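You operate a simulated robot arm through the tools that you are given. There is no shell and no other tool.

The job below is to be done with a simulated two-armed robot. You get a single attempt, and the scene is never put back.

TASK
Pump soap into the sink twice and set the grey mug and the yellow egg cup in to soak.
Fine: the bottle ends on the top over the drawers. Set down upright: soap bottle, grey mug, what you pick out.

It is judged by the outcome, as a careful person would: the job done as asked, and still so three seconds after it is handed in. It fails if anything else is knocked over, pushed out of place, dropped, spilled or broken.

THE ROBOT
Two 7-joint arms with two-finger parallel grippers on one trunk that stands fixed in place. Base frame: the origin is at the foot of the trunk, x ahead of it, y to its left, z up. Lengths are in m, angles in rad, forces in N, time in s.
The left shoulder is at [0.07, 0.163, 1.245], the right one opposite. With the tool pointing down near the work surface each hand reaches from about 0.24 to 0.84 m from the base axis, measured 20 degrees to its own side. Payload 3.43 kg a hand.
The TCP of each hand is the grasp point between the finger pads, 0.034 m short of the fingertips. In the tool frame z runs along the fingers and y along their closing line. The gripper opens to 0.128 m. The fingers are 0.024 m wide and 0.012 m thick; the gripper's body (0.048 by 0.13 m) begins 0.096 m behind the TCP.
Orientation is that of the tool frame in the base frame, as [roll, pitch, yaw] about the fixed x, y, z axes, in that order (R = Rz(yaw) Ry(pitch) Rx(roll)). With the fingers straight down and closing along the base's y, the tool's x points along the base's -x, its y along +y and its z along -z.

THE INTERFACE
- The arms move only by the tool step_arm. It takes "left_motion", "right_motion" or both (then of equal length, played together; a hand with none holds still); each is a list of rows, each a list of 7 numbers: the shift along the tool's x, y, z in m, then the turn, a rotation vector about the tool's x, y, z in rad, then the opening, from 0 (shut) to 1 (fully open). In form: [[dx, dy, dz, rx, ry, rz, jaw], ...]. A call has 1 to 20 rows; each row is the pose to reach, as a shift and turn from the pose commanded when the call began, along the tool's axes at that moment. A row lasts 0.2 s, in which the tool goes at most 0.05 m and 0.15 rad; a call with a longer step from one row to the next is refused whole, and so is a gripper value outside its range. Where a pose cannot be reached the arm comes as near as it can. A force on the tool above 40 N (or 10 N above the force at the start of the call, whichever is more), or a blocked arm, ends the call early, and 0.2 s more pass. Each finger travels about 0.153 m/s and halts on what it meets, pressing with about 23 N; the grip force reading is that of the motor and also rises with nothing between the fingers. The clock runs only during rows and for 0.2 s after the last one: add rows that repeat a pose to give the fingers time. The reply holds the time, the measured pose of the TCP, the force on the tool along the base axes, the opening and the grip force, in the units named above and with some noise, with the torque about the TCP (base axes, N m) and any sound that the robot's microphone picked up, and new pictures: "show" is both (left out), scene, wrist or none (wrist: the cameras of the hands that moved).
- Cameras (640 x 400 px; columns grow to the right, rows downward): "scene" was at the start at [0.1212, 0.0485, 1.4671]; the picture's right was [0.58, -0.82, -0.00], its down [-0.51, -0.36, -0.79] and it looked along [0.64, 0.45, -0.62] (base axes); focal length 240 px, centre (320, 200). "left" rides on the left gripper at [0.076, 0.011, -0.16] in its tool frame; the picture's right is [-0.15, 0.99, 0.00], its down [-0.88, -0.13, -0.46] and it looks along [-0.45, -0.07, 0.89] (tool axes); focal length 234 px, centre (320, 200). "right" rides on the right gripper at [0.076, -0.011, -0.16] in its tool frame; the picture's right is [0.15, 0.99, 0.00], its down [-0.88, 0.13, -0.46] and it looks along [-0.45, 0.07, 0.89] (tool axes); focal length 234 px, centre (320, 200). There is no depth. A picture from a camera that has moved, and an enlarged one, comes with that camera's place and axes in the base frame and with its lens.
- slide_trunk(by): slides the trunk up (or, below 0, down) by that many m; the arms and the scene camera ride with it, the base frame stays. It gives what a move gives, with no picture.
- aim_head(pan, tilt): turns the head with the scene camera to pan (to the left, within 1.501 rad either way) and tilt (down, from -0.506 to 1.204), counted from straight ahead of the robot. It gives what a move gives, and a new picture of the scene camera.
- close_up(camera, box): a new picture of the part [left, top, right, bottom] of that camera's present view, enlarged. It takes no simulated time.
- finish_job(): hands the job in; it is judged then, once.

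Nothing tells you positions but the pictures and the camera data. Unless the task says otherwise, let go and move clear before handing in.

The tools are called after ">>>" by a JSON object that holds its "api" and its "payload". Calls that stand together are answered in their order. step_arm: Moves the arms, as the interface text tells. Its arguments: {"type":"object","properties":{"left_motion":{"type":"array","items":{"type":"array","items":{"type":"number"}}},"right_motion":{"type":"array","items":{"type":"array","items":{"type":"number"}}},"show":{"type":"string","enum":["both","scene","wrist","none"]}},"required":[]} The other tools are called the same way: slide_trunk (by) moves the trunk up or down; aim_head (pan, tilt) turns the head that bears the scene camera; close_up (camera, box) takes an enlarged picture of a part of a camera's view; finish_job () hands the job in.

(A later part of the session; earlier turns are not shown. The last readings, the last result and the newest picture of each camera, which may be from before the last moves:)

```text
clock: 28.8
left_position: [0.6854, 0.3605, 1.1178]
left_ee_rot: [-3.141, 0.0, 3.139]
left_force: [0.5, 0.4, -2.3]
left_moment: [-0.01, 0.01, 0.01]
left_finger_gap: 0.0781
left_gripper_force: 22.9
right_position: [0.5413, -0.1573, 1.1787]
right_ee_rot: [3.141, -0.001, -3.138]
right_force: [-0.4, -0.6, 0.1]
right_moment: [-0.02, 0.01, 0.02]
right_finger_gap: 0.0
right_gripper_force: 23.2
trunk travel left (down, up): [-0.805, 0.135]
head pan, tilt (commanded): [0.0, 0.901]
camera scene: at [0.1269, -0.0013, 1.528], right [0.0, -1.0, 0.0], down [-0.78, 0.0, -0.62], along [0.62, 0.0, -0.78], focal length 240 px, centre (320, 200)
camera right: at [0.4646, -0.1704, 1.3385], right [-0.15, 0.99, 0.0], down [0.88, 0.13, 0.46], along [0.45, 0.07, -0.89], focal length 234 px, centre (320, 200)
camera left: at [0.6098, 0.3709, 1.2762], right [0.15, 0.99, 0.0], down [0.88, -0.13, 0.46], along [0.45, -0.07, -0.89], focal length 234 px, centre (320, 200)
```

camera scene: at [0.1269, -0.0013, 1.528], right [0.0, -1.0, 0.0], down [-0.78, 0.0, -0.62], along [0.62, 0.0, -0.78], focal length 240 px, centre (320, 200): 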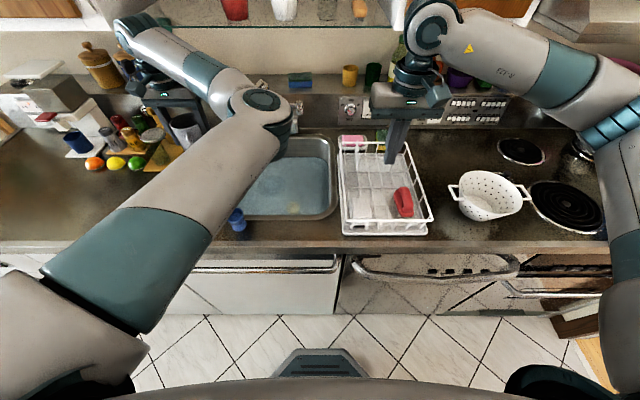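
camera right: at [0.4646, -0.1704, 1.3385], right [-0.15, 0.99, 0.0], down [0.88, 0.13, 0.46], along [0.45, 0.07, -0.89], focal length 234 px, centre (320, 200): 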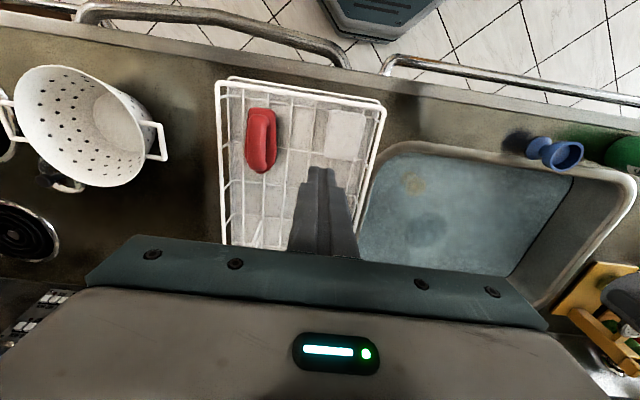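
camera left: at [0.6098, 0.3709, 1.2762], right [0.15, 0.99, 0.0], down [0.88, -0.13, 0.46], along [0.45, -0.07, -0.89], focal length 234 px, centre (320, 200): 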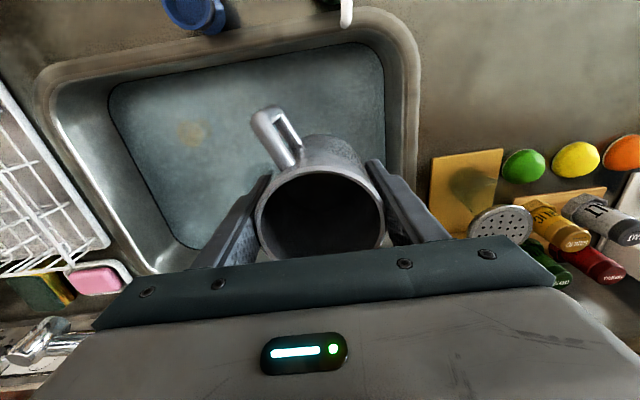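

The mug is over the left part of the basin. I shift a touch away from the spout and lower it partway, then check clearances.

>>> {"api": "step_arm", "payload": {"left_motion": [[0, -0.03, 0.02, 0, 0, 0, 0], [0, -0.03, 0.06, 0, 0, 0, 0], [0, -0.03, 0.1, 0, 0, 0, 0], [0, -0.03, 0.14, 0, 0, 0, 0], [0, -0.03, 0.18, 0, 0, 0, 0], [0, -0.03, 0.2, 0, 0, 0, 0], [0, -0.03, 0.2, 0, 0, 0, 0]], "show": "both"}}

```text
clock: 30.4
left_position: [0.6854, 0.3294, 0.9176]
left_ee_rot: [-3.14, -0.001, 3.14]
left_force: [0.5, 0.0, -2.6]
left_moment: [0.0, -0.01, 0.0]
left_finger_gap: 0.0781
left_gripper_force: 23.3
right_position: [0.5411, -0.1584, 1.1794]
right_ee_rot: [3.14, -0.001, -3.14]
right_force: [-0.2, -0.1, 0.2]
right_moment: [0.05, -0.01, 0.03]
right_finger_gap: 0.0
right_gripper_force: 23.0
trunk travel left (down, up): [-0.805, 0.135]
head pan, tilt (commanded): [0.0, 0.901]
camera scene: at [0.1266, -0.0013, 1.528], right [0.0, -1.0, 0.0], down [-0.78, 0.0, -0.62], along [0.62, 0.0, -0.78], focal length 240 px, centre (320, 200)
camera left: at [0.6096, 0.3411, 1.0763], right [0.15, 0.99, 0.0], down [0.88, -0.13, 0.46], along [0.45, -0.07, -0.89], focal length 234 px, centre (320, 200)
```

scene: 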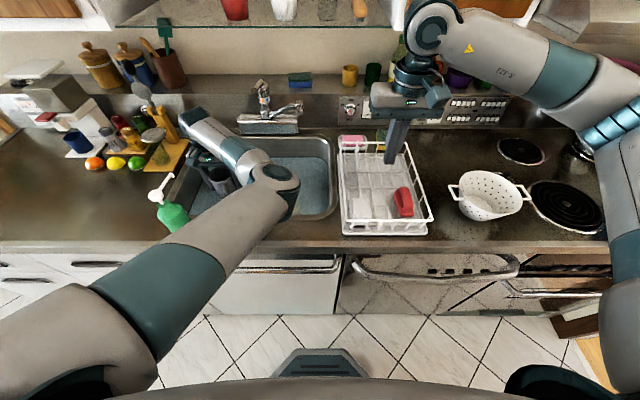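
left: 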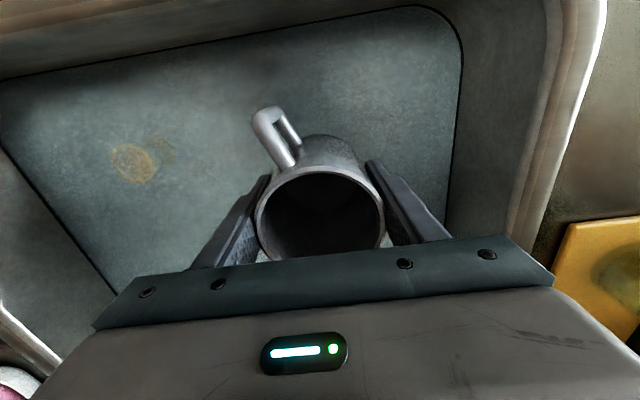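

>>> {"api": "step_arm", "payload": {"left_motion": [[0, 0, 0.03, 0, 0, 0, 0], [0, 0, 0.06, 0, 0, 0, 0], [0, 0, 0.08, 0, 0, 0, 0], [0, 0, 0.08, 0, 0, 0, 0]], "show": "both"}}

```text
clock: 31.4
left_position: [0.6865, 0.3305, 0.8388]
left_ee_rot: [-3.141, 0.0, 3.139]
left_force: [-0.2, -0.6, -2.4]
left_moment: [-0.01, -0.01, -0.01]
left_finger_gap: 0.0782
left_gripper_force: 22.8
right_position: [0.541, -0.1582, 1.1786]
right_ee_rot: [-3.14, 0.001, 3.141]
right_force: [-0.1, 0.1, -0.1]
right_moment: [-0.04, -0.01, 0.0]
right_finger_gap: 0.0
right_gripper_force: 22.6
trunk travel left (down, up): [-0.805, 0.135]
head pan, tilt (commanded): [0.0, 0.901]
camera scene: at [0.1266, -0.0013, 1.528], right [0.0, -1.0, 0.0], down [-0.78, 0.0, -0.62], along [0.62, 0.0, -0.78], focal length 240 px, centre (320, 200)
camera left: at [0.6108, 0.3418, 0.9969], right [0.15, 0.99, 0.0], down [0.88, -0.13, 0.46], along [0.45, -0.07, -0.89], focal length 234 px, centre (320, 200)
```

scene: 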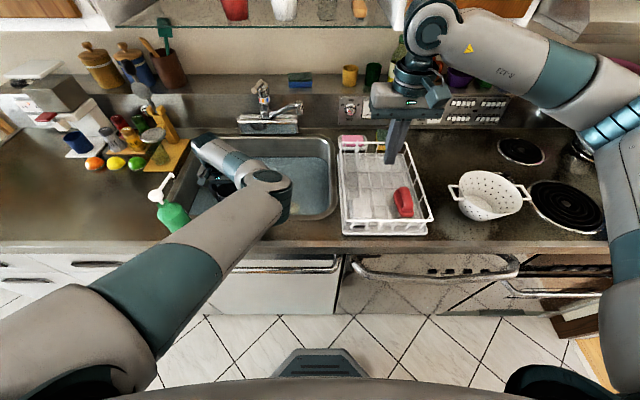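
left: 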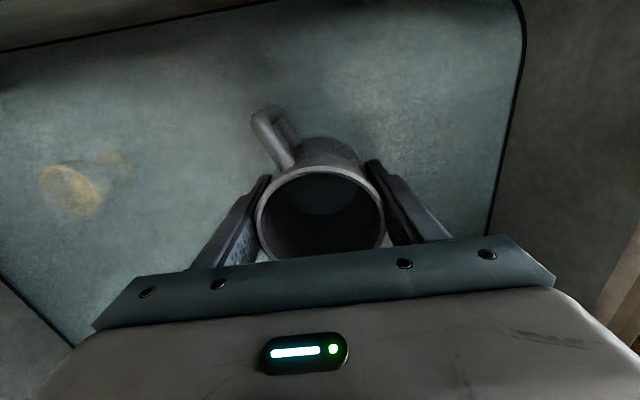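

Clearances are fine. I lower the mug the rest of the way, creeping at the end.

>>> {"api": "step_arm", "payload": {"left_motion": [[0, 0, 0.02, 0, 0, 0, 0], [0, 0, 0.035, 0, 0, 0, 0], [0, 0, 0.041, 0, 0, 0, 0], [0, 0, 0.044, 0, 0, 0, 0], [0, 0, 0.044, 0, 0, 0, 0]], "show": "none"}}

>>> {"api": "step_arm", "payload": {"left_motion": [[0, 0, 0.002, 0, 0, 0, 0], [0, 0, 0.004, 0, 0, 0, 0], [0, 0, 0.004, 0, 0, 0, 0]], "show": "wrist"}}

```text
clock: 32.6
left_position: [0.686, 0.3294, 0.7939]
left_ee_rot: [3.14, 0.0, 3.14]
left_force: [0.0, 0.3, -3.7]
left_moment: [0.01, -0.03, 0.0]
left_finger_gap: 0.0782
left_gripper_force: 23.3
right_position: [0.541, -0.159, 1.1786]
right_ee_rot: [3.141, 0.0, 3.141]
right_force: [0.7, -0.1, -0.4]
right_moment: [-0.02, -0.02, -0.03]
right_finger_gap: 0.0
right_gripper_force: 22.7
trunk travel left (down, up): [-0.805, 0.135]
head pan, tilt (commanded): [0.0, 0.901]
```

```text
clock: 33.4
left_position: [0.6855, 0.3303, 0.7928]
left_ee_rot: [3.14, 0.004, 3.14]
left_force: [2.1, 1.2, 14.4]
left_moment: [-0.19, 0.29, -0.01]
left_finger_gap: 0.0784
left_gripper_force: 23.4
right_position: [0.5397, -0.1588, 1.1791]
right_ee_rot: [3.14, 0.001, 3.141]
right_force: [0.8, -0.8, -0.3]
right_moment: [0.0, -0.01, -0.01]
right_finger_gap: 0.0001
right_gripper_force: 22.8
trunk travel left (down, up): [-0.805, 0.135]
head pan, tilt (commanded): [0.0, 0.901]
camera left: at [0.6096, 0.3411, 0.9516], right [0.15, 0.99, 0.0], down [0.88, -0.13, 0.46], along [0.45, -0.07, -0.89], focal length 234 px, centre (320, 200)
```

left: 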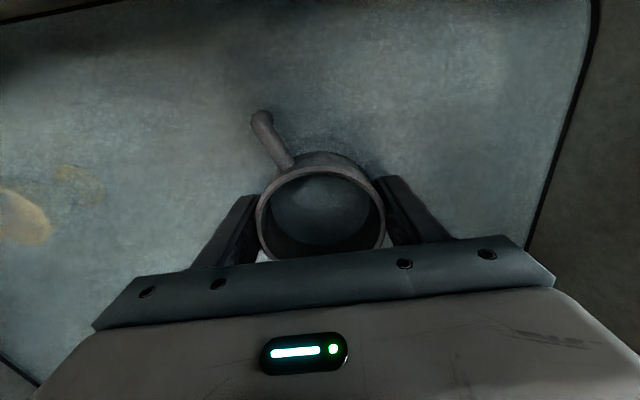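

The mug is on the sink floor with water in it. I relieve the press, open, and rise.

>>> {"api": "step_arm", "payload": {"left_motion": [[0, 0, -0.002, 0, 0, 0, 0], [0, 0, -0.002, 0, 0, 0, 0], [0, 0, -0.002, 0, 0, 0, 0.75], [0, 0, -0.002, 0, 0, 0, 0.95], [0, 0, -0.002, 0, 0, 0, 0.95], [0, 0, -0.002, 0, 0, 0, 0.95]], "show": "wrist"}}

```text
clock: 34.8
left_position: [0.6854, 0.3299, 0.7933]
left_ee_rot: [3.141, 0.001, 3.139]
left_force: [-0.6, 0.7, 0.3]
left_moment: [0.02, -0.02, 0.01]
left_finger_gap: 0.1215
left_gripper_force: 0.1
right_position: [0.5392, -0.1577, 1.1793]
right_ee_rot: [3.141, 0.0, -3.141]
right_force: [-0.5, 0.9, -0.5]
right_moment: [-0.03, 0.02, -0.01]
right_finger_gap: 0.0
right_gripper_force: 22.9
trunk travel left (down, up): [-0.805, 0.135]
head pan, tilt (commanded): [0.0, 0.901]
camera left: at [0.6096, 0.3413, 0.9513], right [0.15, 0.99, 0.0], down [0.88, -0.13, 0.46], along [0.45, -0.07, -0.89], focal length 234 px, centre (320, 200)
```

left: 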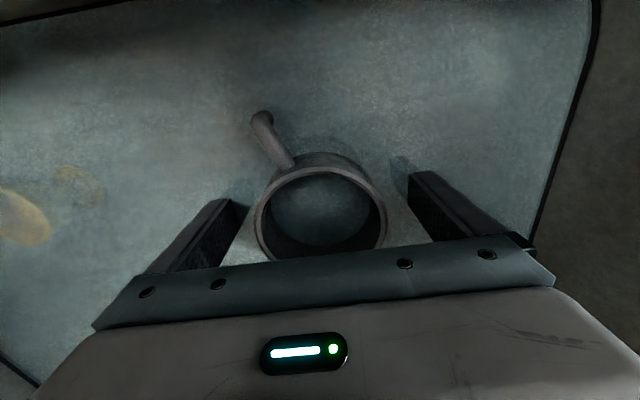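

The mug is standing free. I raise the left hand straight up out of the sink, then take it to an open spot above and left of the bottle.

>>> {"api": "step_arm", "payload": {"left_motion": [[0, 0, -0.03, 0, 0, 0, 0.95], [0, 0, -0.07, 0, 0, 0, 0.95], [0, 0, -0.12, 0, 0, 0, 0.95], [0, 0, -0.17, 0, 0, 0, 0.95], [0, 0, -0.22, 0, 0, 0, 0.95], [0, 0, -0.27, 0, 0, 0, 0.95], [0, 0, -0.32, 0, 0, 0, 0.95], [0, 0, -0.37, 0, 0, 0, 0.95], [0, 0, -0.42, 0, 0, 0, 0.8], [0.02, 0.04, -0.43, 0, 0, 0, 0.8], [0.04, 0.08, -0.43, 0, 0, 0, 0.8], [0.06, 0.12, -0.43, 0, 0, 0, 0.8], [0.08, 0.16, -0.43, 0, 0, 0, 0.8], [0.1, 0.2, -0.43, 0, 0, 0, 0.8], [0.1, 0.2, -0.43, 0, 0, 0, 0.8]], "show": "both"}}

```text
clock: 38.0
left_position: [0.5868, 0.5295, 1.222]
left_ee_rot: [3.141, 0.001, 3.14]
left_force: [0.7, 0.0, 0.7]
left_moment: [0.06, -0.02, 0.0]
left_finger_gap: 0.1023
left_gripper_force: 0.1
right_position: [0.5412, -0.1602, 1.1784]
right_ee_rot: [3.139, 0.0, 3.14]
right_force: [-0.4, -0.5, 0.6]
right_moment: [0.04, 0.01, 0.0]
right_finger_gap: 0.0
right_gripper_force: 23.1
trunk travel left (down, up): [-0.805, 0.135]
head pan, tilt (commanded): [0.0, 0.901]
camera scene: at [0.1264, -0.0028, 1.528], right [0.0, -1.0, 0.0], down [-0.78, 0.0, -0.62], along [0.62, 0.0, -0.78], focal length 240 px, centre (320, 200)
camera left: at [0.5107, 0.5402, 1.381], right [0.15, 0.99, 0.0], down [0.88, -0.13, 0.46], along [0.45, -0.07, -0.89], focal length 234 px, centre (320, 200)
```

scene: 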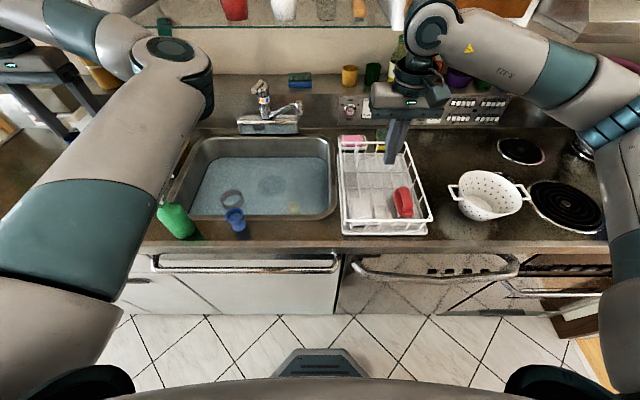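
left: 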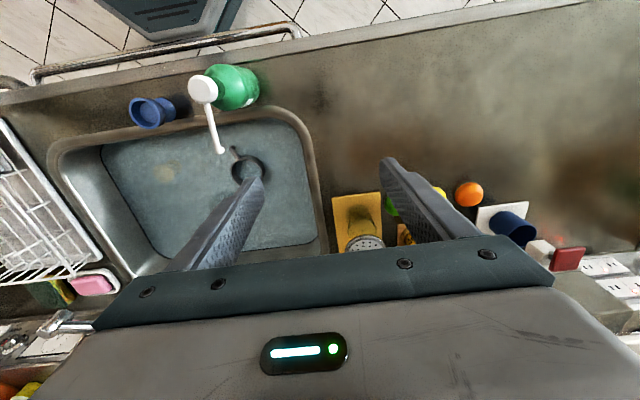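

Mug and egg cup are in the sink, and the bottle and blue cup are undisturbed. Now I turn the left hand to yaw −90° (fingers closing along x), ready to tilt for a side grasp on the bottle.

>>> {"api": "step_arm", "payload": {"left_motion": [[0, 0, 0, 0, 0, 0.14, 0.8], [0, 0, 0, 0, 0, 0.28, 0.8], [0, 0, 0, 0, 0, 0.42, 0.8], [0, 0, 0, 0, 0, 0.56, 0.8], [0, 0, 0, 0, 0, 0.7, 0.8], [0, 0, 0, 0, 0, 0.84, 0.8], [0, 0, 0, 0, 0, 0.98, 0.8], [0, 0, 0, 0, 0, 1.12, 0.8], [0, 0, 0, 0, 0, 1.26, 0.8], [0, 0, 0, 0, 0, 1.4, 0.8], [0, 0, 0, 0, 0, 1.54, 0.8], [0, 0, 0, 0, 0, 1.571, 0.8], [0, 0, 0, 0, 0, 1.571, 0.8]], "show": "both"}}

```text
clock: 40.8
left_position: [0.5863, 0.5292, 1.2228]
left_ee_rot: [-3.14, 0.001, 1.567]
left_force: [0.0, 0.1, -0.7]
left_moment: [-0.02, 0.02, 0.04]
left_finger_gap: 0.1023
left_gripper_force: 0.0
right_position: [0.5402, -0.1572, 1.1786]
right_ee_rot: [3.141, 0.002, 3.141]
right_force: [0.0, 0.2, 0.1]
right_moment: [0.0, 0.0, 0.0]
right_finger_gap: 0.0
right_gripper_force: 23.0
trunk travel left (down, up): [-0.805, 0.135]
head pan, tilt (commanded): [0.0, 0.901]
camera scene: at [0.1263, -0.0013, 1.528], right [0.0, -1.0, 0.0], down [-0.78, 0.0, -0.62], along [0.62, 0.0, -0.78], focal length 240 px, centre (320, 200)
camera left: at [0.5978, 0.6052, 1.3822], right [0.99, -0.15, 0.0], down [-0.13, -0.88, 0.46], along [-0.07, -0.45, -0.89], focal length 234 px, centre (320, 200)
```

scene: 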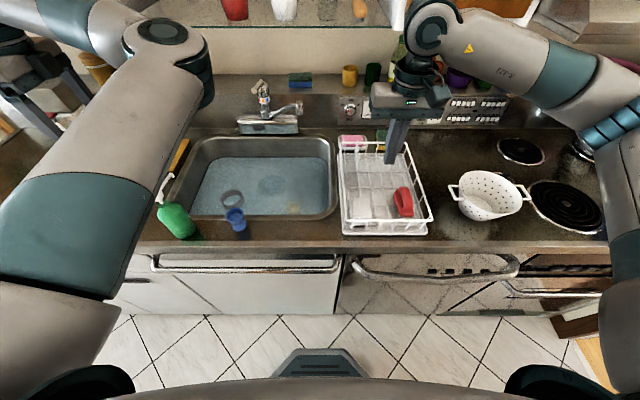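
left: 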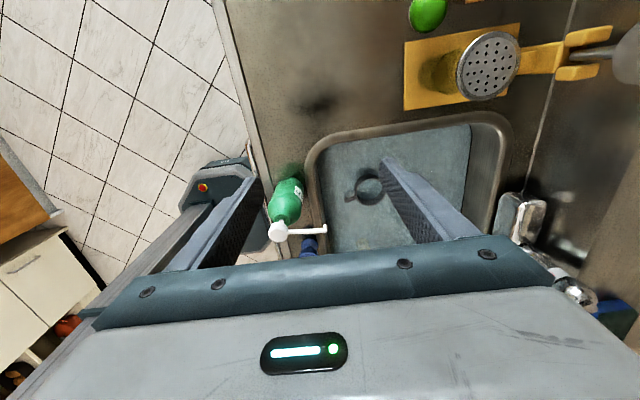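

Yaw achieved. Now I tilt the hand 45° so that its fingers point down and towards −y, with the wrist swinging out to the left.

>>> {"api": "step_arm", "payload": {"left_motion": [[0, 0, 0, 0, -0.14, 0, 0.8], [0, 0, 0, 0, -0.28, 0, 0.8], [0, 0, 0, 0, -0.42, 0, 0.8], [0, 0, 0, 0, -0.56, 0, 0.8], [0, 0, 0, 0, -0.7, 0, 0.8], [0, 0, 0, 0, -0.785, 0, 0.8], [0, 0, 0, 0, -0.785, 0, 0.8]], "show": "both"}}

```text
clock: 42.4
left_position: [0.5866, 0.5293, 1.2231]
left_ee_rot: [3.141, 0.786, 1.57]
left_force: [-0.1, 0.5, 0.5]
left_moment: [0.01, 0.02, -0.01]
left_finger_gap: 0.1024
left_gripper_force: 0.0
right_position: [0.5415, -0.1593, 1.1776]
right_ee_rot: [3.141, 0.001, -3.141]
right_force: [0.3, -0.1, 0.2]
right_moment: [0.02, -0.01, -0.02]
right_finger_gap: 0.0
right_gripper_force: 23.4
trunk travel left (down, up): [-0.805, 0.135]
head pan, tilt (commanded): [0.0, 0.901]
camera scene: at [0.1264, -0.002, 1.528], right [0.0, -1.0, 0.0], down [-0.78, 0.0, -0.62], along [0.62, 0.0, -0.78], focal length 240 px, centre (320, 200)
camera left: at [0.5982, 0.6956, 1.2818], right [0.99, -0.11, 0.1], down [-0.13, -0.3, 0.94], along [-0.07, -0.95, -0.31], focal length 234 px, centre (320, 200)
```

scene: 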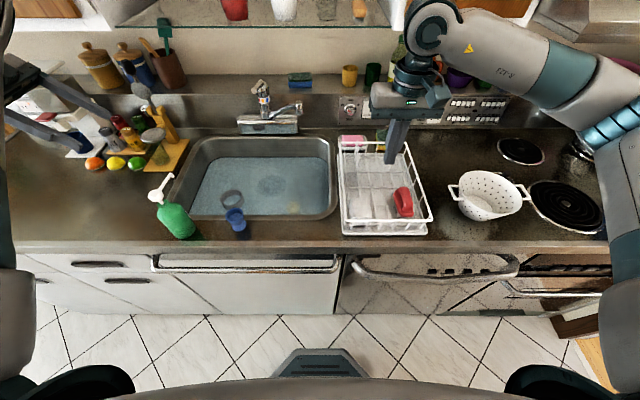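
left: 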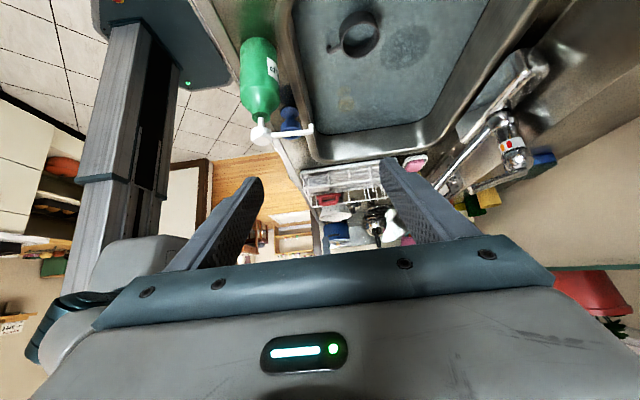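

The left arm has swung out to the left, leaving the sink area open. I move to a pre-approach point up-left of the bottle and look left with the head.

>>> {"api": "step_arm", "payload": {"left_motion": [[0.019, -0.017, 0.027, 0, 0, 0, 0.8], [0.038, -0.035, 0.053, 0, 0, 0, 0.8], [0.057, -0.052, 0.08, 0, 0, 0, 0.8], [0.076, -0.069, 0.107, 0, 0, 0, 0.8], [0.0954, -0.0866, 0.1336, 0, 0, 0, 0.8], [0.0954, -0.0866, 0.1336, 0, 0, 0, 0.8]], "show": "wrist"}}

>>> {"api": "aim_head", "payload": {"pan": 0.7, "tilt": 0.75}}

```text
clock: 43.8
left_position: [0.4985, 0.5037, 1.059]
left_ee_rot: [3.14, 0.782, 1.57]
left_force: [0.4, -0.1, 0.2]
left_moment: [0.01, -0.02, -0.04]
left_finger_gap: 0.1023
left_gripper_force: 0.1
right_position: [0.5422, -0.158, 1.1784]
right_ee_rot: [3.14, -0.002, 3.14]
right_force: [-0.1, 0.2, 0.0]
right_moment: [0.0, -0.02, -0.02]
right_finger_gap: 0.0
right_gripper_force: 23.4
trunk travel left (down, up): [-0.805, 0.135]
head pan, tilt (commanded): [0.0, 0.901]
camera left: at [0.5105, 0.6698, 1.1187], right [0.99, -0.11, 0.1], down [-0.13, -0.3, 0.94], along [-0.07, -0.95, -0.31], focal length 234 px, centre (320, 200)
```

left: 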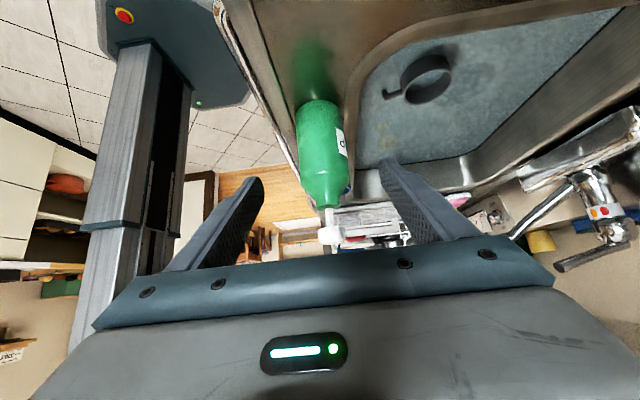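

```text
clock: 44.8
left_position: [0.4987, 0.5033, 1.06]
left_ee_rot: [3.141, 0.784, 1.569]
left_force: [-0.1, -0.1, 0.2]
left_moment: [0.01, 0.02, 0.01]
left_finger_gap: 0.1025
left_gripper_force: 0.1
right_position: [0.5402, -0.1583, 1.1796]
right_ee_rot: [3.142, 0.001, -3.141]
right_force: [-0.2, -0.3, 0.2]
right_moment: [-0.03, -0.04, 0.02]
right_finger_gap: 0.0
right_gripper_force: 22.9
trunk travel left (down, up): [-0.805, 0.135]
head pan, tilt (commanded): [0.7, 0.75]
camera scene: at [0.1141, 0.0521, 1.5399], right [0.64, -0.77, 0.0], down [-0.52, -0.44, -0.73], along [0.56, 0.47, -0.68], focal length 240 px, centre (320, 200)
```

scene: 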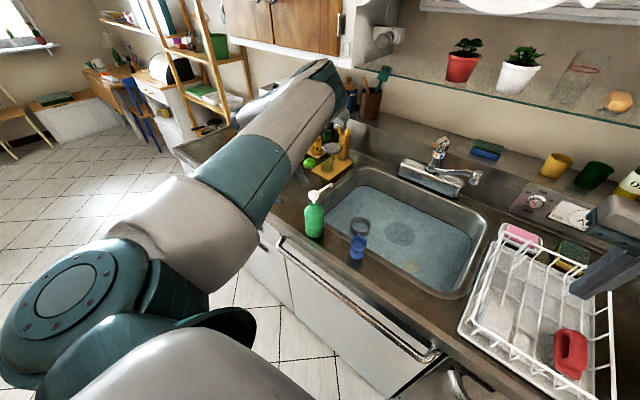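

The left elbow ends up above the sink area with this grasp, so pressing with the bottle held in the air would be crowded. I'll check how the spout lies relative to the sink edge, to see whether pumping with the bottle standing on the counter is good enough after a small shift.

>>> {"api": "close_up", "payload": {"camera": "scene", "box": [290, 170, 390, 270]}}

>>> {"api": "close_up", "payload": {"camera": "left", "box": [260, 60, 420, 260]}}

```text
4.00 times, centred on (340, 220) of scene
camera zoom: at [0.1141, 0.0521, 1.5399], right [0.64, -0.77, 0.0], down [-0.52, -0.44, -0.73], along [0.56, 0.47, -0.68], focal length 959 px, centre (240, 120)
```

zoom: 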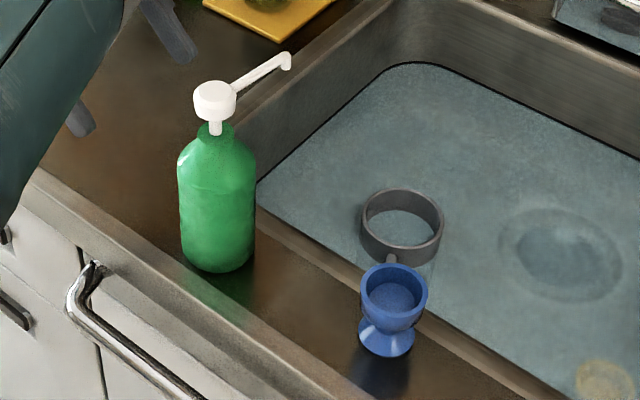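

```text
2.00 times, centred on (340, 160) of left
camera zoom: at [0.5109, 0.67, 1.1189], right [0.99, -0.11, 0.1], down [-0.13, -0.3, 0.94], along [-0.07, -0.95, -0.31], focal length 468 px, centre (280, 280)
```

zoom: 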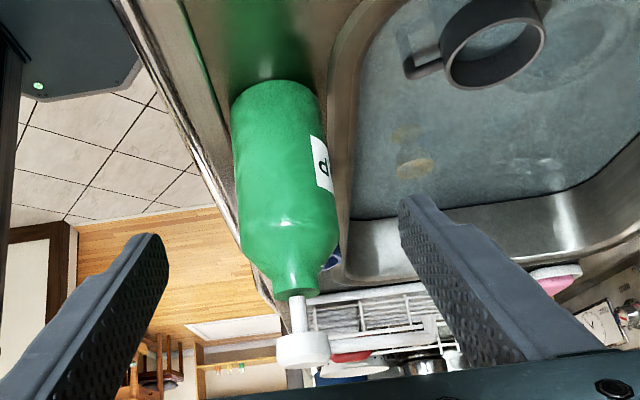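

>>> {"api": "close_up", "payload": {"camera": "right", "box": [500, 100, 640, 190]}}

>>> {"api": "close_up", "payload": {"camera": "right", "box": [370, 120, 510, 210]}}

>>> {"api": "aim_head", "payload": {"pan": 0.5, "tilt": 0.7}}

>>> {"api": "close_up", "payload": {"camera": "scene", "box": [250, 190, 350, 252]}}

```text
4.44 times, centred on (570, 145) of right
camera zoom: at [0.4639, -0.1702, 1.3388], right [-0.15, 0.99, 0.0], down [0.88, 0.13, 0.46], along [0.45, 0.07, -0.89], focal length 1041 px, centre (-791, 444)
```

zoom: 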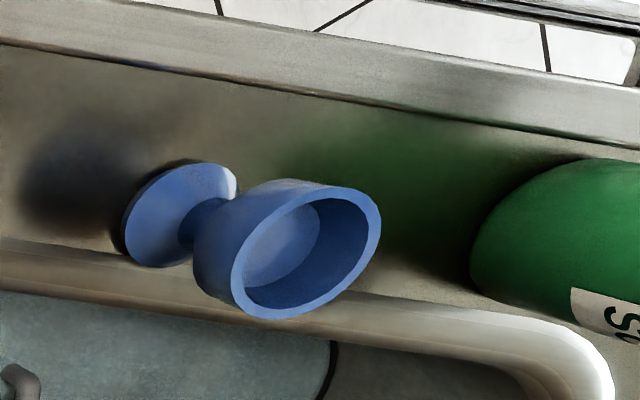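

```text
4.44 times, centred on (440, 165) of right
camera zoom: at [0.4639, -0.1702, 1.3388], right [-0.15, 0.99, 0.0], down [0.88, 0.13, 0.46], along [0.45, 0.07, -0.89], focal length 1041 px, centre (-213, 356)
```

zoom: 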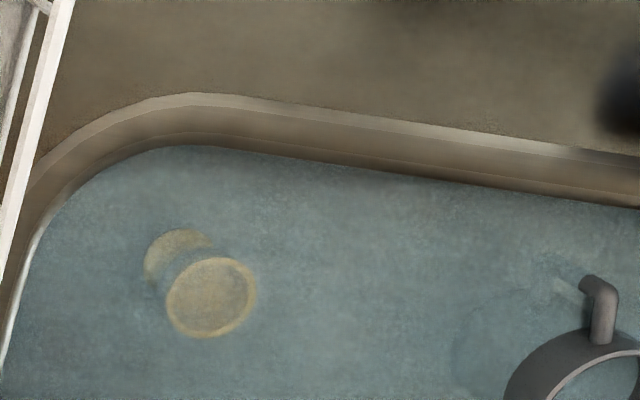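

```text
clock: 45.6
left_position: [0.4991, 0.5027, 1.0606]
left_ee_rot: [3.141, 0.784, 1.569]
left_force: [0.0, -0.2, -0.1]
left_moment: [0.02, 0.01, -0.01]
left_finger_gap: 0.1021
left_gripper_force: 0.1
right_position: [0.5401, -0.1582, 1.1793]
right_ee_rot: [3.141, 0.0, -3.141]
right_force: [-0.3, 0.4, 0.0]
right_moment: [-0.01, 0.02, -0.04]
right_finger_gap: 0.0001
right_gripper_force: 23.0
trunk travel left (down, up): [-0.805, 0.135]
head pan, tilt (commanded): [0.499, 0.7]
camera scene: at [0.1253, 0.0395, 1.5442], right [0.48, -0.88, 0.0], down [-0.57, -0.31, -0.76], along [0.67, 0.37, -0.64], focal length 240 px, centre (320, 200)
```

scene: 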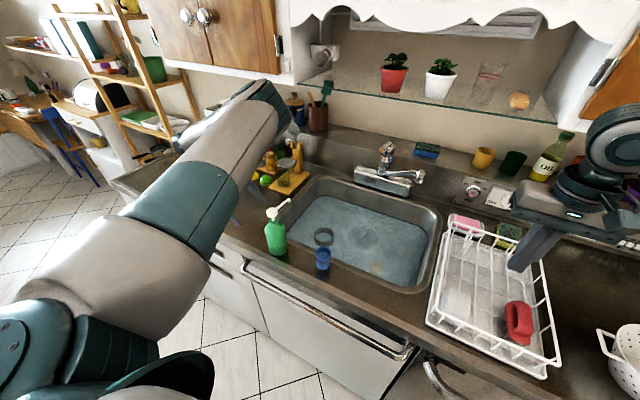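

```text
6.40 times, centred on (300, 221) of scene
camera zoom: at [0.1253, 0.0395, 1.5442], right [0.48, -0.88, 0.0], down [-0.57, -0.31, -0.76], along [0.67, 0.37, -0.64], focal length 1534 px, centre (448, 66)
```

zoom: 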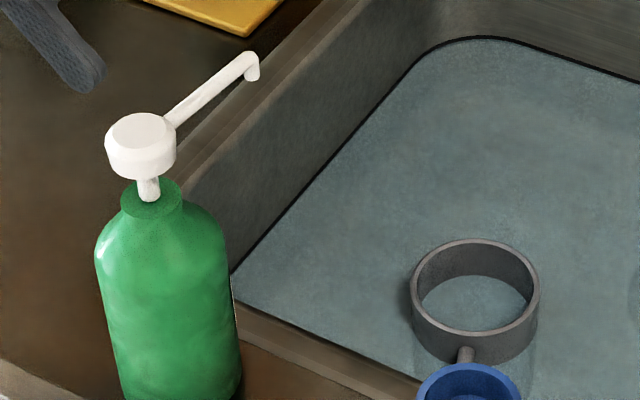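

Both soaking items look upright. The spout tip is only about 1 cm inside the basin's front wall, so I'll have one hand hold the bottle farther over the sink while the other presses. The left elbow folds inward over the bottle, so the right hand should hold (its elbow goes outward) and the left hand press. I withdraw the left hand and turn the right one to yaw +90°.

>>> {"api": "step_arm", "payload": {"left_motion": [[0, 0, -0.04, 0, 0, 0, 0.8], [0, 0, -0.08, 0, 0, 0, 0.8], [0, 0, -0.12, 0, 0, 0, 0.8], [-0.02, 0, -0.15, 0, 0.1, 0, 0.6], [-0.04, 0, -0.18, 0, 0.22, 0, 0.4], [-0.06, 0, -0.2, 0, 0.34, 0, 0.2], [-0.07, 0, -0.22, 0, 0.46, 0, 0], [-0.07, 0, -0.22, 0, 0.58, 0, 0], [-0.07, 0, -0.22, 0, 0.7, 0, 0], [-0.07, 0, -0.22, 0, 0.785, 0, 0], [-0.07, 0, -0.22, 0, 0.785, 0, 0], [-0.07, 0, -0.22, 0, 0.785, 0, 0], [-0.07, 0, -0.22, 0, 0.785, 0, 0]], "right_motion": [[0, 0, -0.02, 0, 0, -0.14, 0], [0, 0, -0.04, 0, 0, -0.28, 0], [0, 0, -0.05, 0, 0, -0.42, 0.2], [0, 0, -0.05, 0, 0, -0.56, 0.4], [0, 0, -0.05, 0, 0, -0.7, 0.6], [0, 0, -0.05, 0, 0, -0.84, 0.8], [0, 0, -0.05, 0, 0, -0.98, 0.8], [0, 0, -0.05, 0, 0, -1.12, 0.8], [0, 0, -0.05, 0, 0, -1.26, 0.8], [0, 0, -0.05, 0, 0, -1.4, 0.8], [0, 0, -0.05, 0, 0, -1.54, 0.8], [0, 0, -0.05, 0, 0, -1.571, 0.8], [0, 0, -0.05, 0, 0, -1.571, 0.8]], "show": "both"}}

```text
clock: 48.4
left_position: [0.4997, 0.6076, 1.2661]
left_ee_rot: [-3.141, -0.001, 1.569]
left_force: [-0.2, -0.4, 0.5]
left_moment: [0.02, 0.02, 0.0]
left_finger_gap: 0.0
left_gripper_force: 22.9
right_position: [0.4525, -0.1148, 1.2297]
right_ee_rot: [3.14, -0.002, -1.571]
right_force: [-0.1, 0.1, -0.4]
right_moment: [-0.02, -0.01, -0.02]
right_finger_gap: 0.1024
right_gripper_force: 0.1
right hand out of reach, approached as far as the arm can: row 9, 10, 11, 12, 13
trunk travel left (down, up): [-0.805, 0.135]
head pan, tilt (commanded): [0.499, 0.7]
camera scene: at [0.1253, 0.039, 1.5442], right [0.48, -0.88, 0.0], down [-0.57, -0.31, -0.76], along [0.67, 0.37, -0.64], focal length 240 px, centre (320, 200)
camera right: at [0.4636, -0.191, 1.3901], right [-0.99, -0.15, 0.0], down [-0.13, 0.88, 0.46], along [-0.07, 0.45, -0.89], focal length 234 px, centre (320, 200)
camera left: at [0.511, 0.6837, 1.4247], right [0.99, -0.15, 0.0], down [-0.13, -0.88, 0.45], along [-0.07, -0.45, -0.89], focal length 234 px, centre (320, 200)
```

scene: 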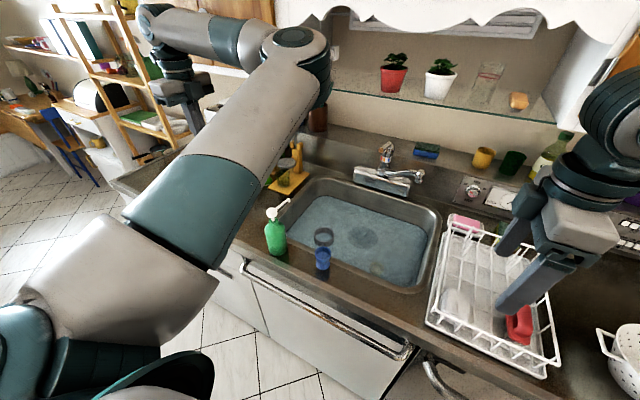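
right: 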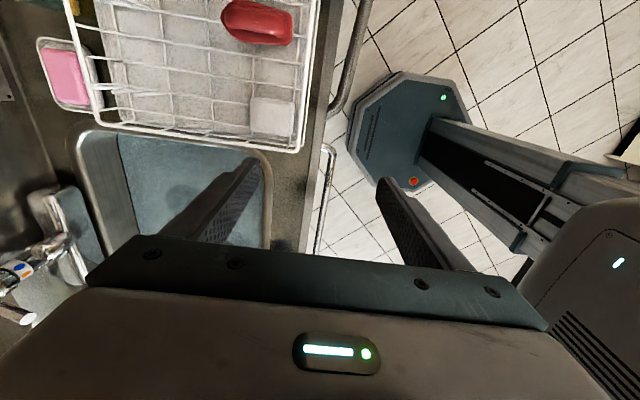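
left: 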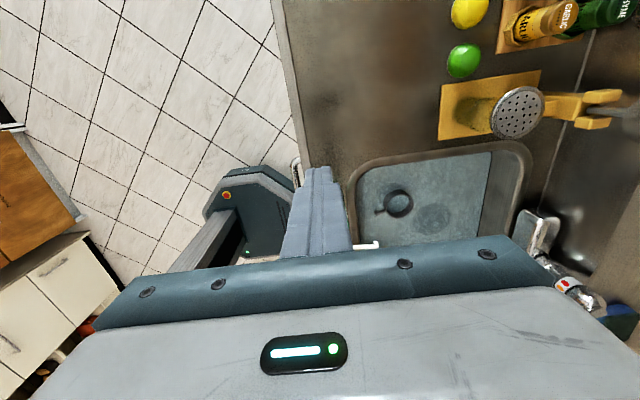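

The right hand can't hold yaw +90° there, but a diagonal grasp (yaw +45°, reaching forward-left at the bottle) suits that arm and stays clear of the blue cup. I turn back to +45°.

>>> {"api": "step_arm", "payload": {"right_motion": [[0, 0, 0, 0, 0, 0.14, 0.8], [0, 0, 0, 0, 0, 0.28, 0.8], [0, 0, 0, 0, 0, 0.42, 0.8], [0, 0, 0, 0, 0, 0.56, 0.8], [0, 0, 0, 0, 0, 0.7, 0.8], [0, 0, 0, 0, 0, 0.785, 0.8], [0, 0, 0, 0, 0, 0.785, 0.8]], "show": "scene"}}

```text
clock: 50.0
left_position: [0.4979, 0.6084, 1.2663]
left_ee_rot: [3.14, 0.0, 1.568]
left_force: [0.0, -0.4, 0.0]
left_moment: [0.0, 0.01, 0.0]
left_finger_gap: 0.0003
left_gripper_force: 22.9
right_position: [0.4514, -0.1152, 1.2303]
right_ee_rot: [3.141, 0.0, -2.356]
right_force: [0.4, -0.1, 0.1]
right_moment: [0.01, 0.02, -0.05]
right_finger_gap: 0.1023
right_gripper_force: 0.1
trunk travel left (down, up): [-0.805, 0.135]
head pan, tilt (commanded): [0.499, 0.7]
camera scene: at [0.1253, 0.0393, 1.5442], right [0.48, -0.88, 0.0], down [-0.57, -0.31, -0.76], along [0.67, 0.37, -0.64], focal length 240 px, centre (320, 200)
```

scene: 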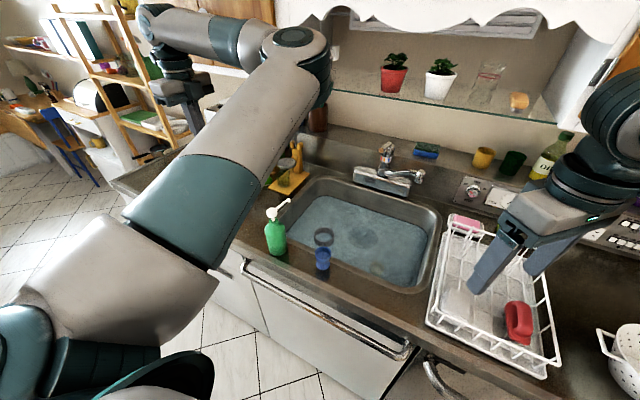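

The commanded pose follows what was reached, good. The left elbow now sits above the bottle zone, so first I park the left arm farther left.

>>> {"api": "step_arm", "payload": {"left_motion": [[0.03, -0.02, -0.008, 0, 0, 0, 0], [0.06, -0.04, -0.015, 0, 0, 0, 0], [0.09, -0.06, -0.022, 0, 0, 0, 0], [0.13, -0.078, -0.03, 0, 0, 0, 0], [0.16, -0.08, -0.03, 0, 0, 0, 0], [0.16, -0.08, -0.03, 0, 0, 0, 0]], "show": "scene"}}

```text
clock: 51.4
left_position: [0.4223, 0.7661, 1.297]
left_ee_rot: [3.141, -0.002, 1.568]
left_force: [-0.4, -0.2, 0.2]
left_moment: [0.01, 0.0, 0.0]
left_finger_gap: 0.0001
left_gripper_force: 22.8
right_position: [0.4514, -0.1157, 1.2295]
right_ee_rot: [3.139, 0.001, -2.354]
right_force: [0.1, 0.1, -0.2]
right_moment: [0.02, 0.01, 0.01]
right_finger_gap: 0.1024
right_gripper_force: 0.1
trunk travel left (down, up): [-0.805, 0.135]
head pan, tilt (commanded): [0.499, 0.7]
camera scene: at [0.1259, 0.0378, 1.5442], right [0.48, -0.88, 0.0], down [-0.57, -0.31, -0.76], along [0.67, 0.37, -0.64], focal length 240 px, centre (320, 200)
```

scene: 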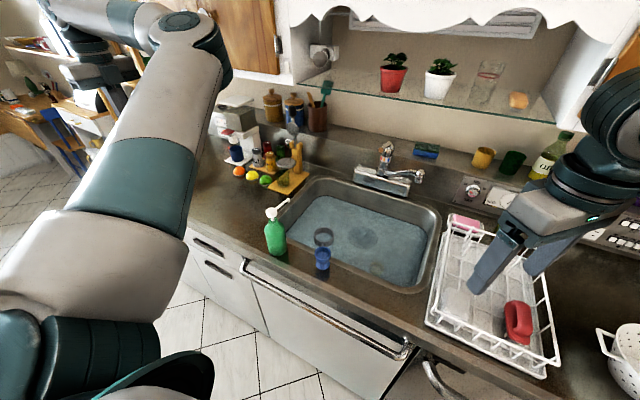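

The left arm is parked with the counter left of the sink clear. Now the right hand moves toward the bottle while tilting 45° (fingers forward-left and down).

>>> {"api": "step_arm", "payload": {"right_motion": [[-0.028, 0.019, -0.003, 0, -0.098, 0, 0.8], [-0.055, 0.038, -0.005, 0, -0.196, 0, 0.8], [-0.083, 0.057, -0.008, 0, -0.294, 0, 0.8], [-0.111, 0.077, -0.01, 0, -0.393, 0, 0.8], [-0.139, 0.096, -0.013, 0, -0.491, 0, 0.8], [-0.166, 0.115, -0.015, 0, -0.589, 0, 0.8], [-0.194, 0.134, -0.018, 0, -0.687, 0, 0.8], [-0.222, 0.153, -0.02, 0, -0.785, 0, 0.8], [-0.222, 0.153, -0.02, 0, -0.785, 0, 0.8]], "show": "both"}}

```text
clock: 53.4
left_position: [0.4223, 0.7685, 1.2957]
left_ee_rot: [3.141, -0.003, 1.569]
left_force: [-0.2, -0.8, 0.2]
left_moment: [0.0, 0.03, 0.01]
left_finger_gap: 0.0002
left_gripper_force: 23.1
right_position: [0.5007, 0.1513, 1.2496]
right_ee_rot: [3.14, 0.785, -2.356]
right_force: [0.4, -0.8, 0.1]
right_moment: [0.0, -0.03, 0.01]
right_finger_gap: 0.1024
right_gripper_force: 0.0
trunk travel left (down, up): [-0.805, 0.135]
head pan, tilt (commanded): [0.499, 0.7]
camera scene: at [0.1253, 0.0387, 1.5442], right [0.48, -0.88, 0.0], down [-0.57, -0.31, -0.76], along [0.67, 0.37, -0.64], focal length 240 px, centre (320, 200)
camera right: at [0.3895, 0.0246, 1.3094], right [-0.77, 0.63, -0.1], down [0.12, 0.3, 0.95], along [0.62, 0.72, -0.31], focal length 234 px, centre (320, 200)
```

scene: 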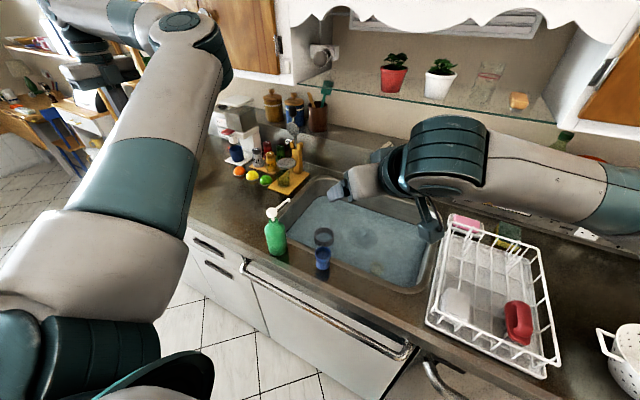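
right: 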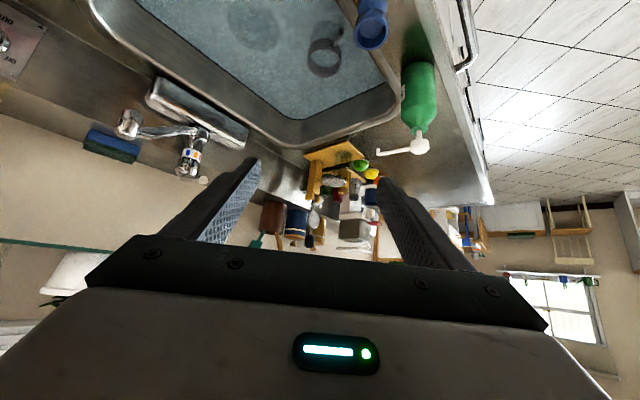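

The right arm reaches comfortably this way with its elbow outward. I go to the pre-approach point just up-right of the bottle.

>>> {"api": "step_arm", "payload": {"right_motion": [[0.013, 0.03, 0.0315, 0, 0, 0, 0.8], [0.026, 0.06, 0.063, 0, 0, 0, 0.8], [0.039, 0.089, 0.0944, 0, 0, 0, 0.8], [0.052, 0.119, 0.126, 0, 0, 0, 0.8], [0.065, 0.149, 0.157, 0, 0, 0, 0.8], [0.0778, 0.1785, 0.1888, 0, 0, 0, 0.8], [0.0778, 0.1785, 0.1888, 0, 0, 0, 0.8]], "show": "both"}}

```text
clock: 55.0
left_position: [0.4211, 0.7675, 1.2957]
left_ee_rot: [3.141, -0.001, 1.57]
left_force: [1.2, 0.1, 0.0]
left_moment: [0.04, 0.03, 0.01]
left_finger_gap: 0.0001
left_gripper_force: 23.2
right_position: [0.4285, 0.3322, 1.0617]
right_ee_rot: [3.139, 0.785, -2.356]
right_force: [0.4, -0.6, 0.3]
right_moment: [0.03, 0.02, 0.0]
right_finger_gap: 0.1026
right_gripper_force: 0.0
trunk travel left (down, up): [-0.805, 0.135]
head pan, tilt (commanded): [0.499, 0.7]
camera scene: at [0.1255, 0.0388, 1.5442], right [0.48, -0.88, 0.0], down [-0.57, -0.31, -0.76], along [0.67, 0.37, -0.64], focal length 240 px, centre (320, 200)
camera right: at [0.3185, 0.2064, 1.1209], right [-0.77, 0.63, -0.1], down [0.12, 0.3, 0.95], along [0.62, 0.72, -0.31], focal length 234 px, centre (320, 200)
```

scene: 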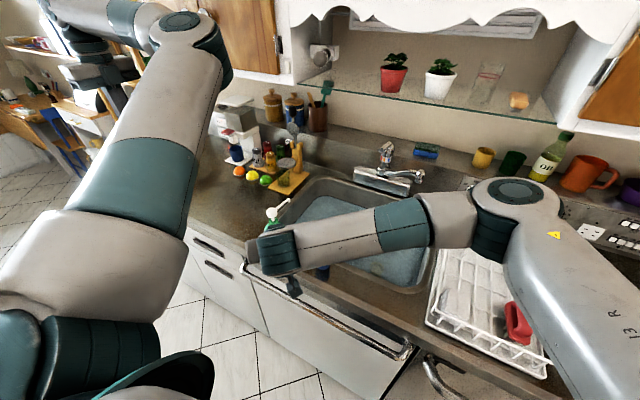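
right: 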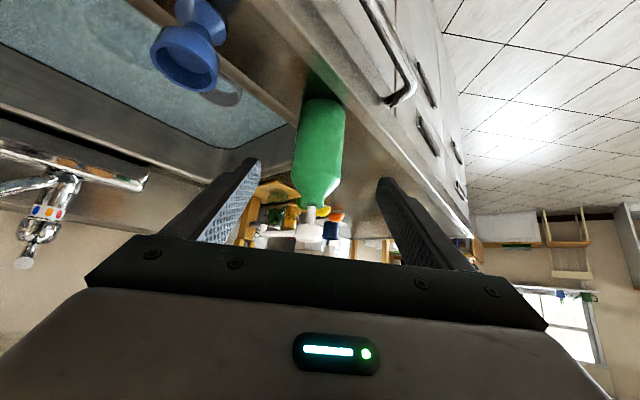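

The bottle is centred between the fingers. I slide in along the finger direction.

>>> {"api": "step_arm", "payload": {"right_motion": [[0, 0, 0.035, 0, 0, 0, 0.8], [0, 0, 0.07, 0, 0, 0, 0.8], [0, 0, 0.1, 0, 0, 0, 0.8], [0, 0, 0.1, 0, 0, 0, 0.8]], "show": "both"}}

```text
clock: 56.0
left_position: [0.422, 0.7697, 1.2949]
left_ee_rot: [3.141, 0.0, 1.568]
left_force: [0.0, 0.0, -0.1]
left_moment: [0.0, 0.01, -0.05]
left_finger_gap: 0.0
left_gripper_force: 23.0
right_position: [0.4802, 0.382, 0.9926]
right_ee_rot: [3.14, 0.785, -2.353]
right_force: [0.3, 0.6, -0.1]
right_moment: [-0.01, 0.0, -0.01]
right_finger_gap: 0.1024
right_gripper_force: 0.0
trunk travel left (down, up): [-0.805, 0.135]
head pan, tilt (commanded): [0.499, 0.7]
camera scene: at [0.1252, 0.0396, 1.5442], right [0.48, -0.88, 0.0], down [-0.57, -0.31, -0.76], along [0.67, 0.37, -0.64], focal length 240 px, centre (320, 200)
camera right: at [0.3693, 0.2557, 1.0519], right [-0.77, 0.63, -0.1], down [0.12, 0.3, 0.94], along [0.62, 0.72, -0.31], focal length 234 px, centre (320, 200)
```

scene: 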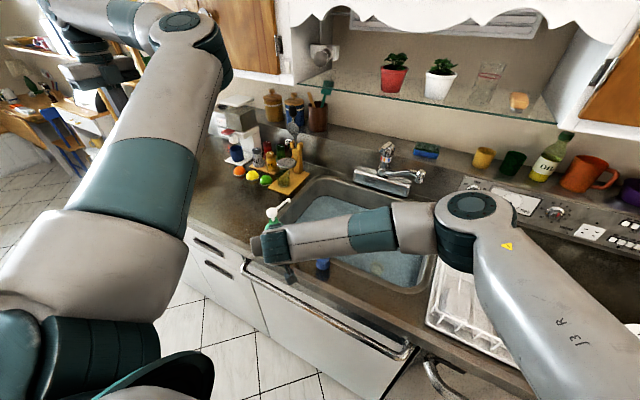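
right: 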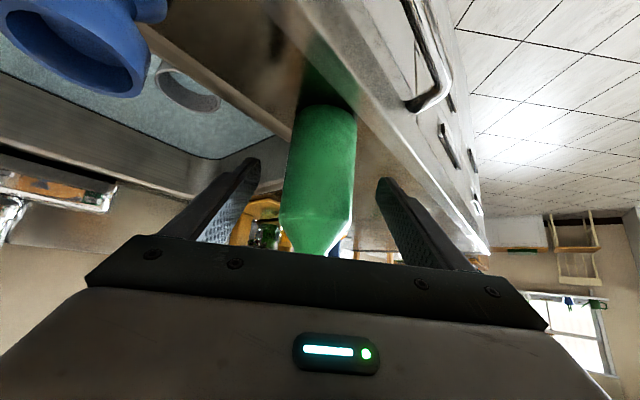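

>>> {"api": "step_arm", "payload": {"right_motion": [[0, 0, 0.02, 0, 0, 0, 0.8], [0, 0, 0.04, 0, 0, 0, 0.8], [0, 0, 0.04, 0, 0, 0, 0.8]], "show": "wrist"}}

>>> {"api": "close_up", "payload": {"camera": "scene", "box": [230, 180, 350, 280]}}

```text
clock: 56.8
left_position: [0.4207, 0.7688, 1.295]
left_ee_rot: [3.14, 0.0, 1.569]
left_force: [0.5, 0.5, -0.9]
left_moment: [0.0, -0.01, 0.02]
left_finger_gap: 0.0
left_gripper_force: 23.4
right_position: [0.499, 0.4013, 0.9625]
right_ee_rot: [3.141, 0.786, -2.353]
right_force: [-0.7, -0.3, 0.4]
right_moment: [-0.01, -0.03, -0.03]
right_finger_gap: 0.1024
right_gripper_force: 0.1
trunk travel left (down, up): [-0.805, 0.135]
head pan, tilt (commanded): [0.499, 0.7]
camera right: at [0.3894, 0.2749, 1.0221], right [-0.77, 0.63, -0.1], down [0.12, 0.3, 0.94], along [0.62, 0.72, -0.31], focal length 234 px, centre (320, 200)
```

right: 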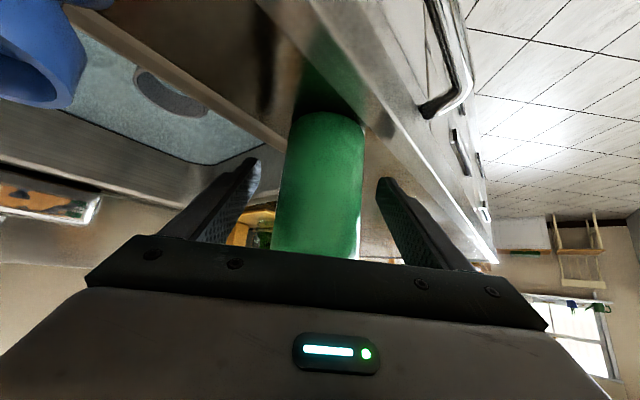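

```text
4.00 times, centred on (290, 230) of scene
camera zoom: at [0.1248, 0.0394, 1.5442], right [0.48, -0.88, 0.0], down [-0.57, -0.31, -0.77], along [0.67, 0.37, -0.64], focal length 959 px, centre (440, 80)
```

zoom: 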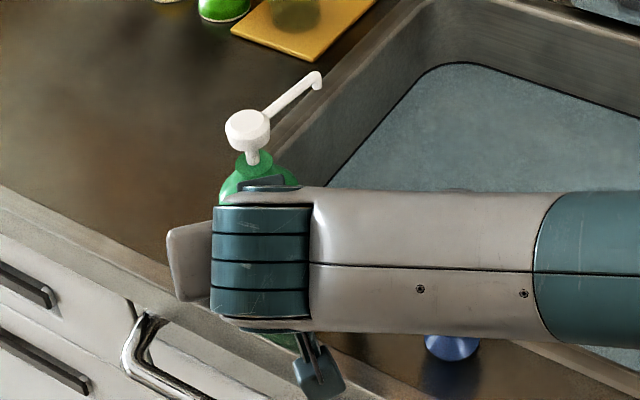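

The bottle is centred between the fingers and the pump head is free above. I close the grip.

>>> {"api": "step_arm", "payload": {"right_motion": [[0, 0, 0, 0, 0, 0, 0.65], [0, 0, 0, 0, 0, 0, 0.5], [0, 0, 0, 0, 0, 0, 0.3], [0, 0, 0, 0, 0, 0, 0], [0, 0, 0, 0, 0, 0, 0]], "show": "wrist"}}

```text
clock: 58.0
left_position: [0.4213, 0.7695, 1.296]
left_ee_rot: [-3.142, -0.001, 1.568]
left_force: [-0.4, 0.4, 0.4]
left_moment: [-0.02, 0.0, 0.0]
left_finger_gap: 0.0
left_gripper_force: 22.9
right_position: [0.5011, 0.401, 0.9623]
right_ee_rot: [3.141, 0.784, -2.353]
right_force: [-0.7, -1.1, 0.5]
right_moment: [-0.02, 0.02, -0.03]
right_finger_gap: 0.0611
right_gripper_force: 22.4
trunk travel left (down, up): [-0.805, 0.135]
head pan, tilt (commanded): [0.499, 0.7]
camera right: at [0.3895, 0.275, 1.0221], right [-0.77, 0.63, -0.1], down [0.12, 0.3, 0.94], along [0.62, 0.72, -0.31], focal length 234 px, centre (320, 200)
```

right: 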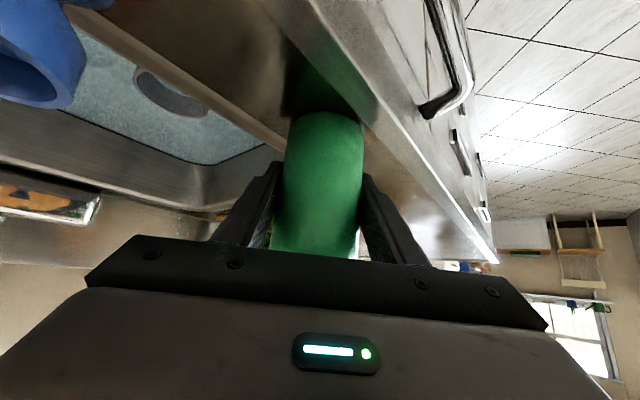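

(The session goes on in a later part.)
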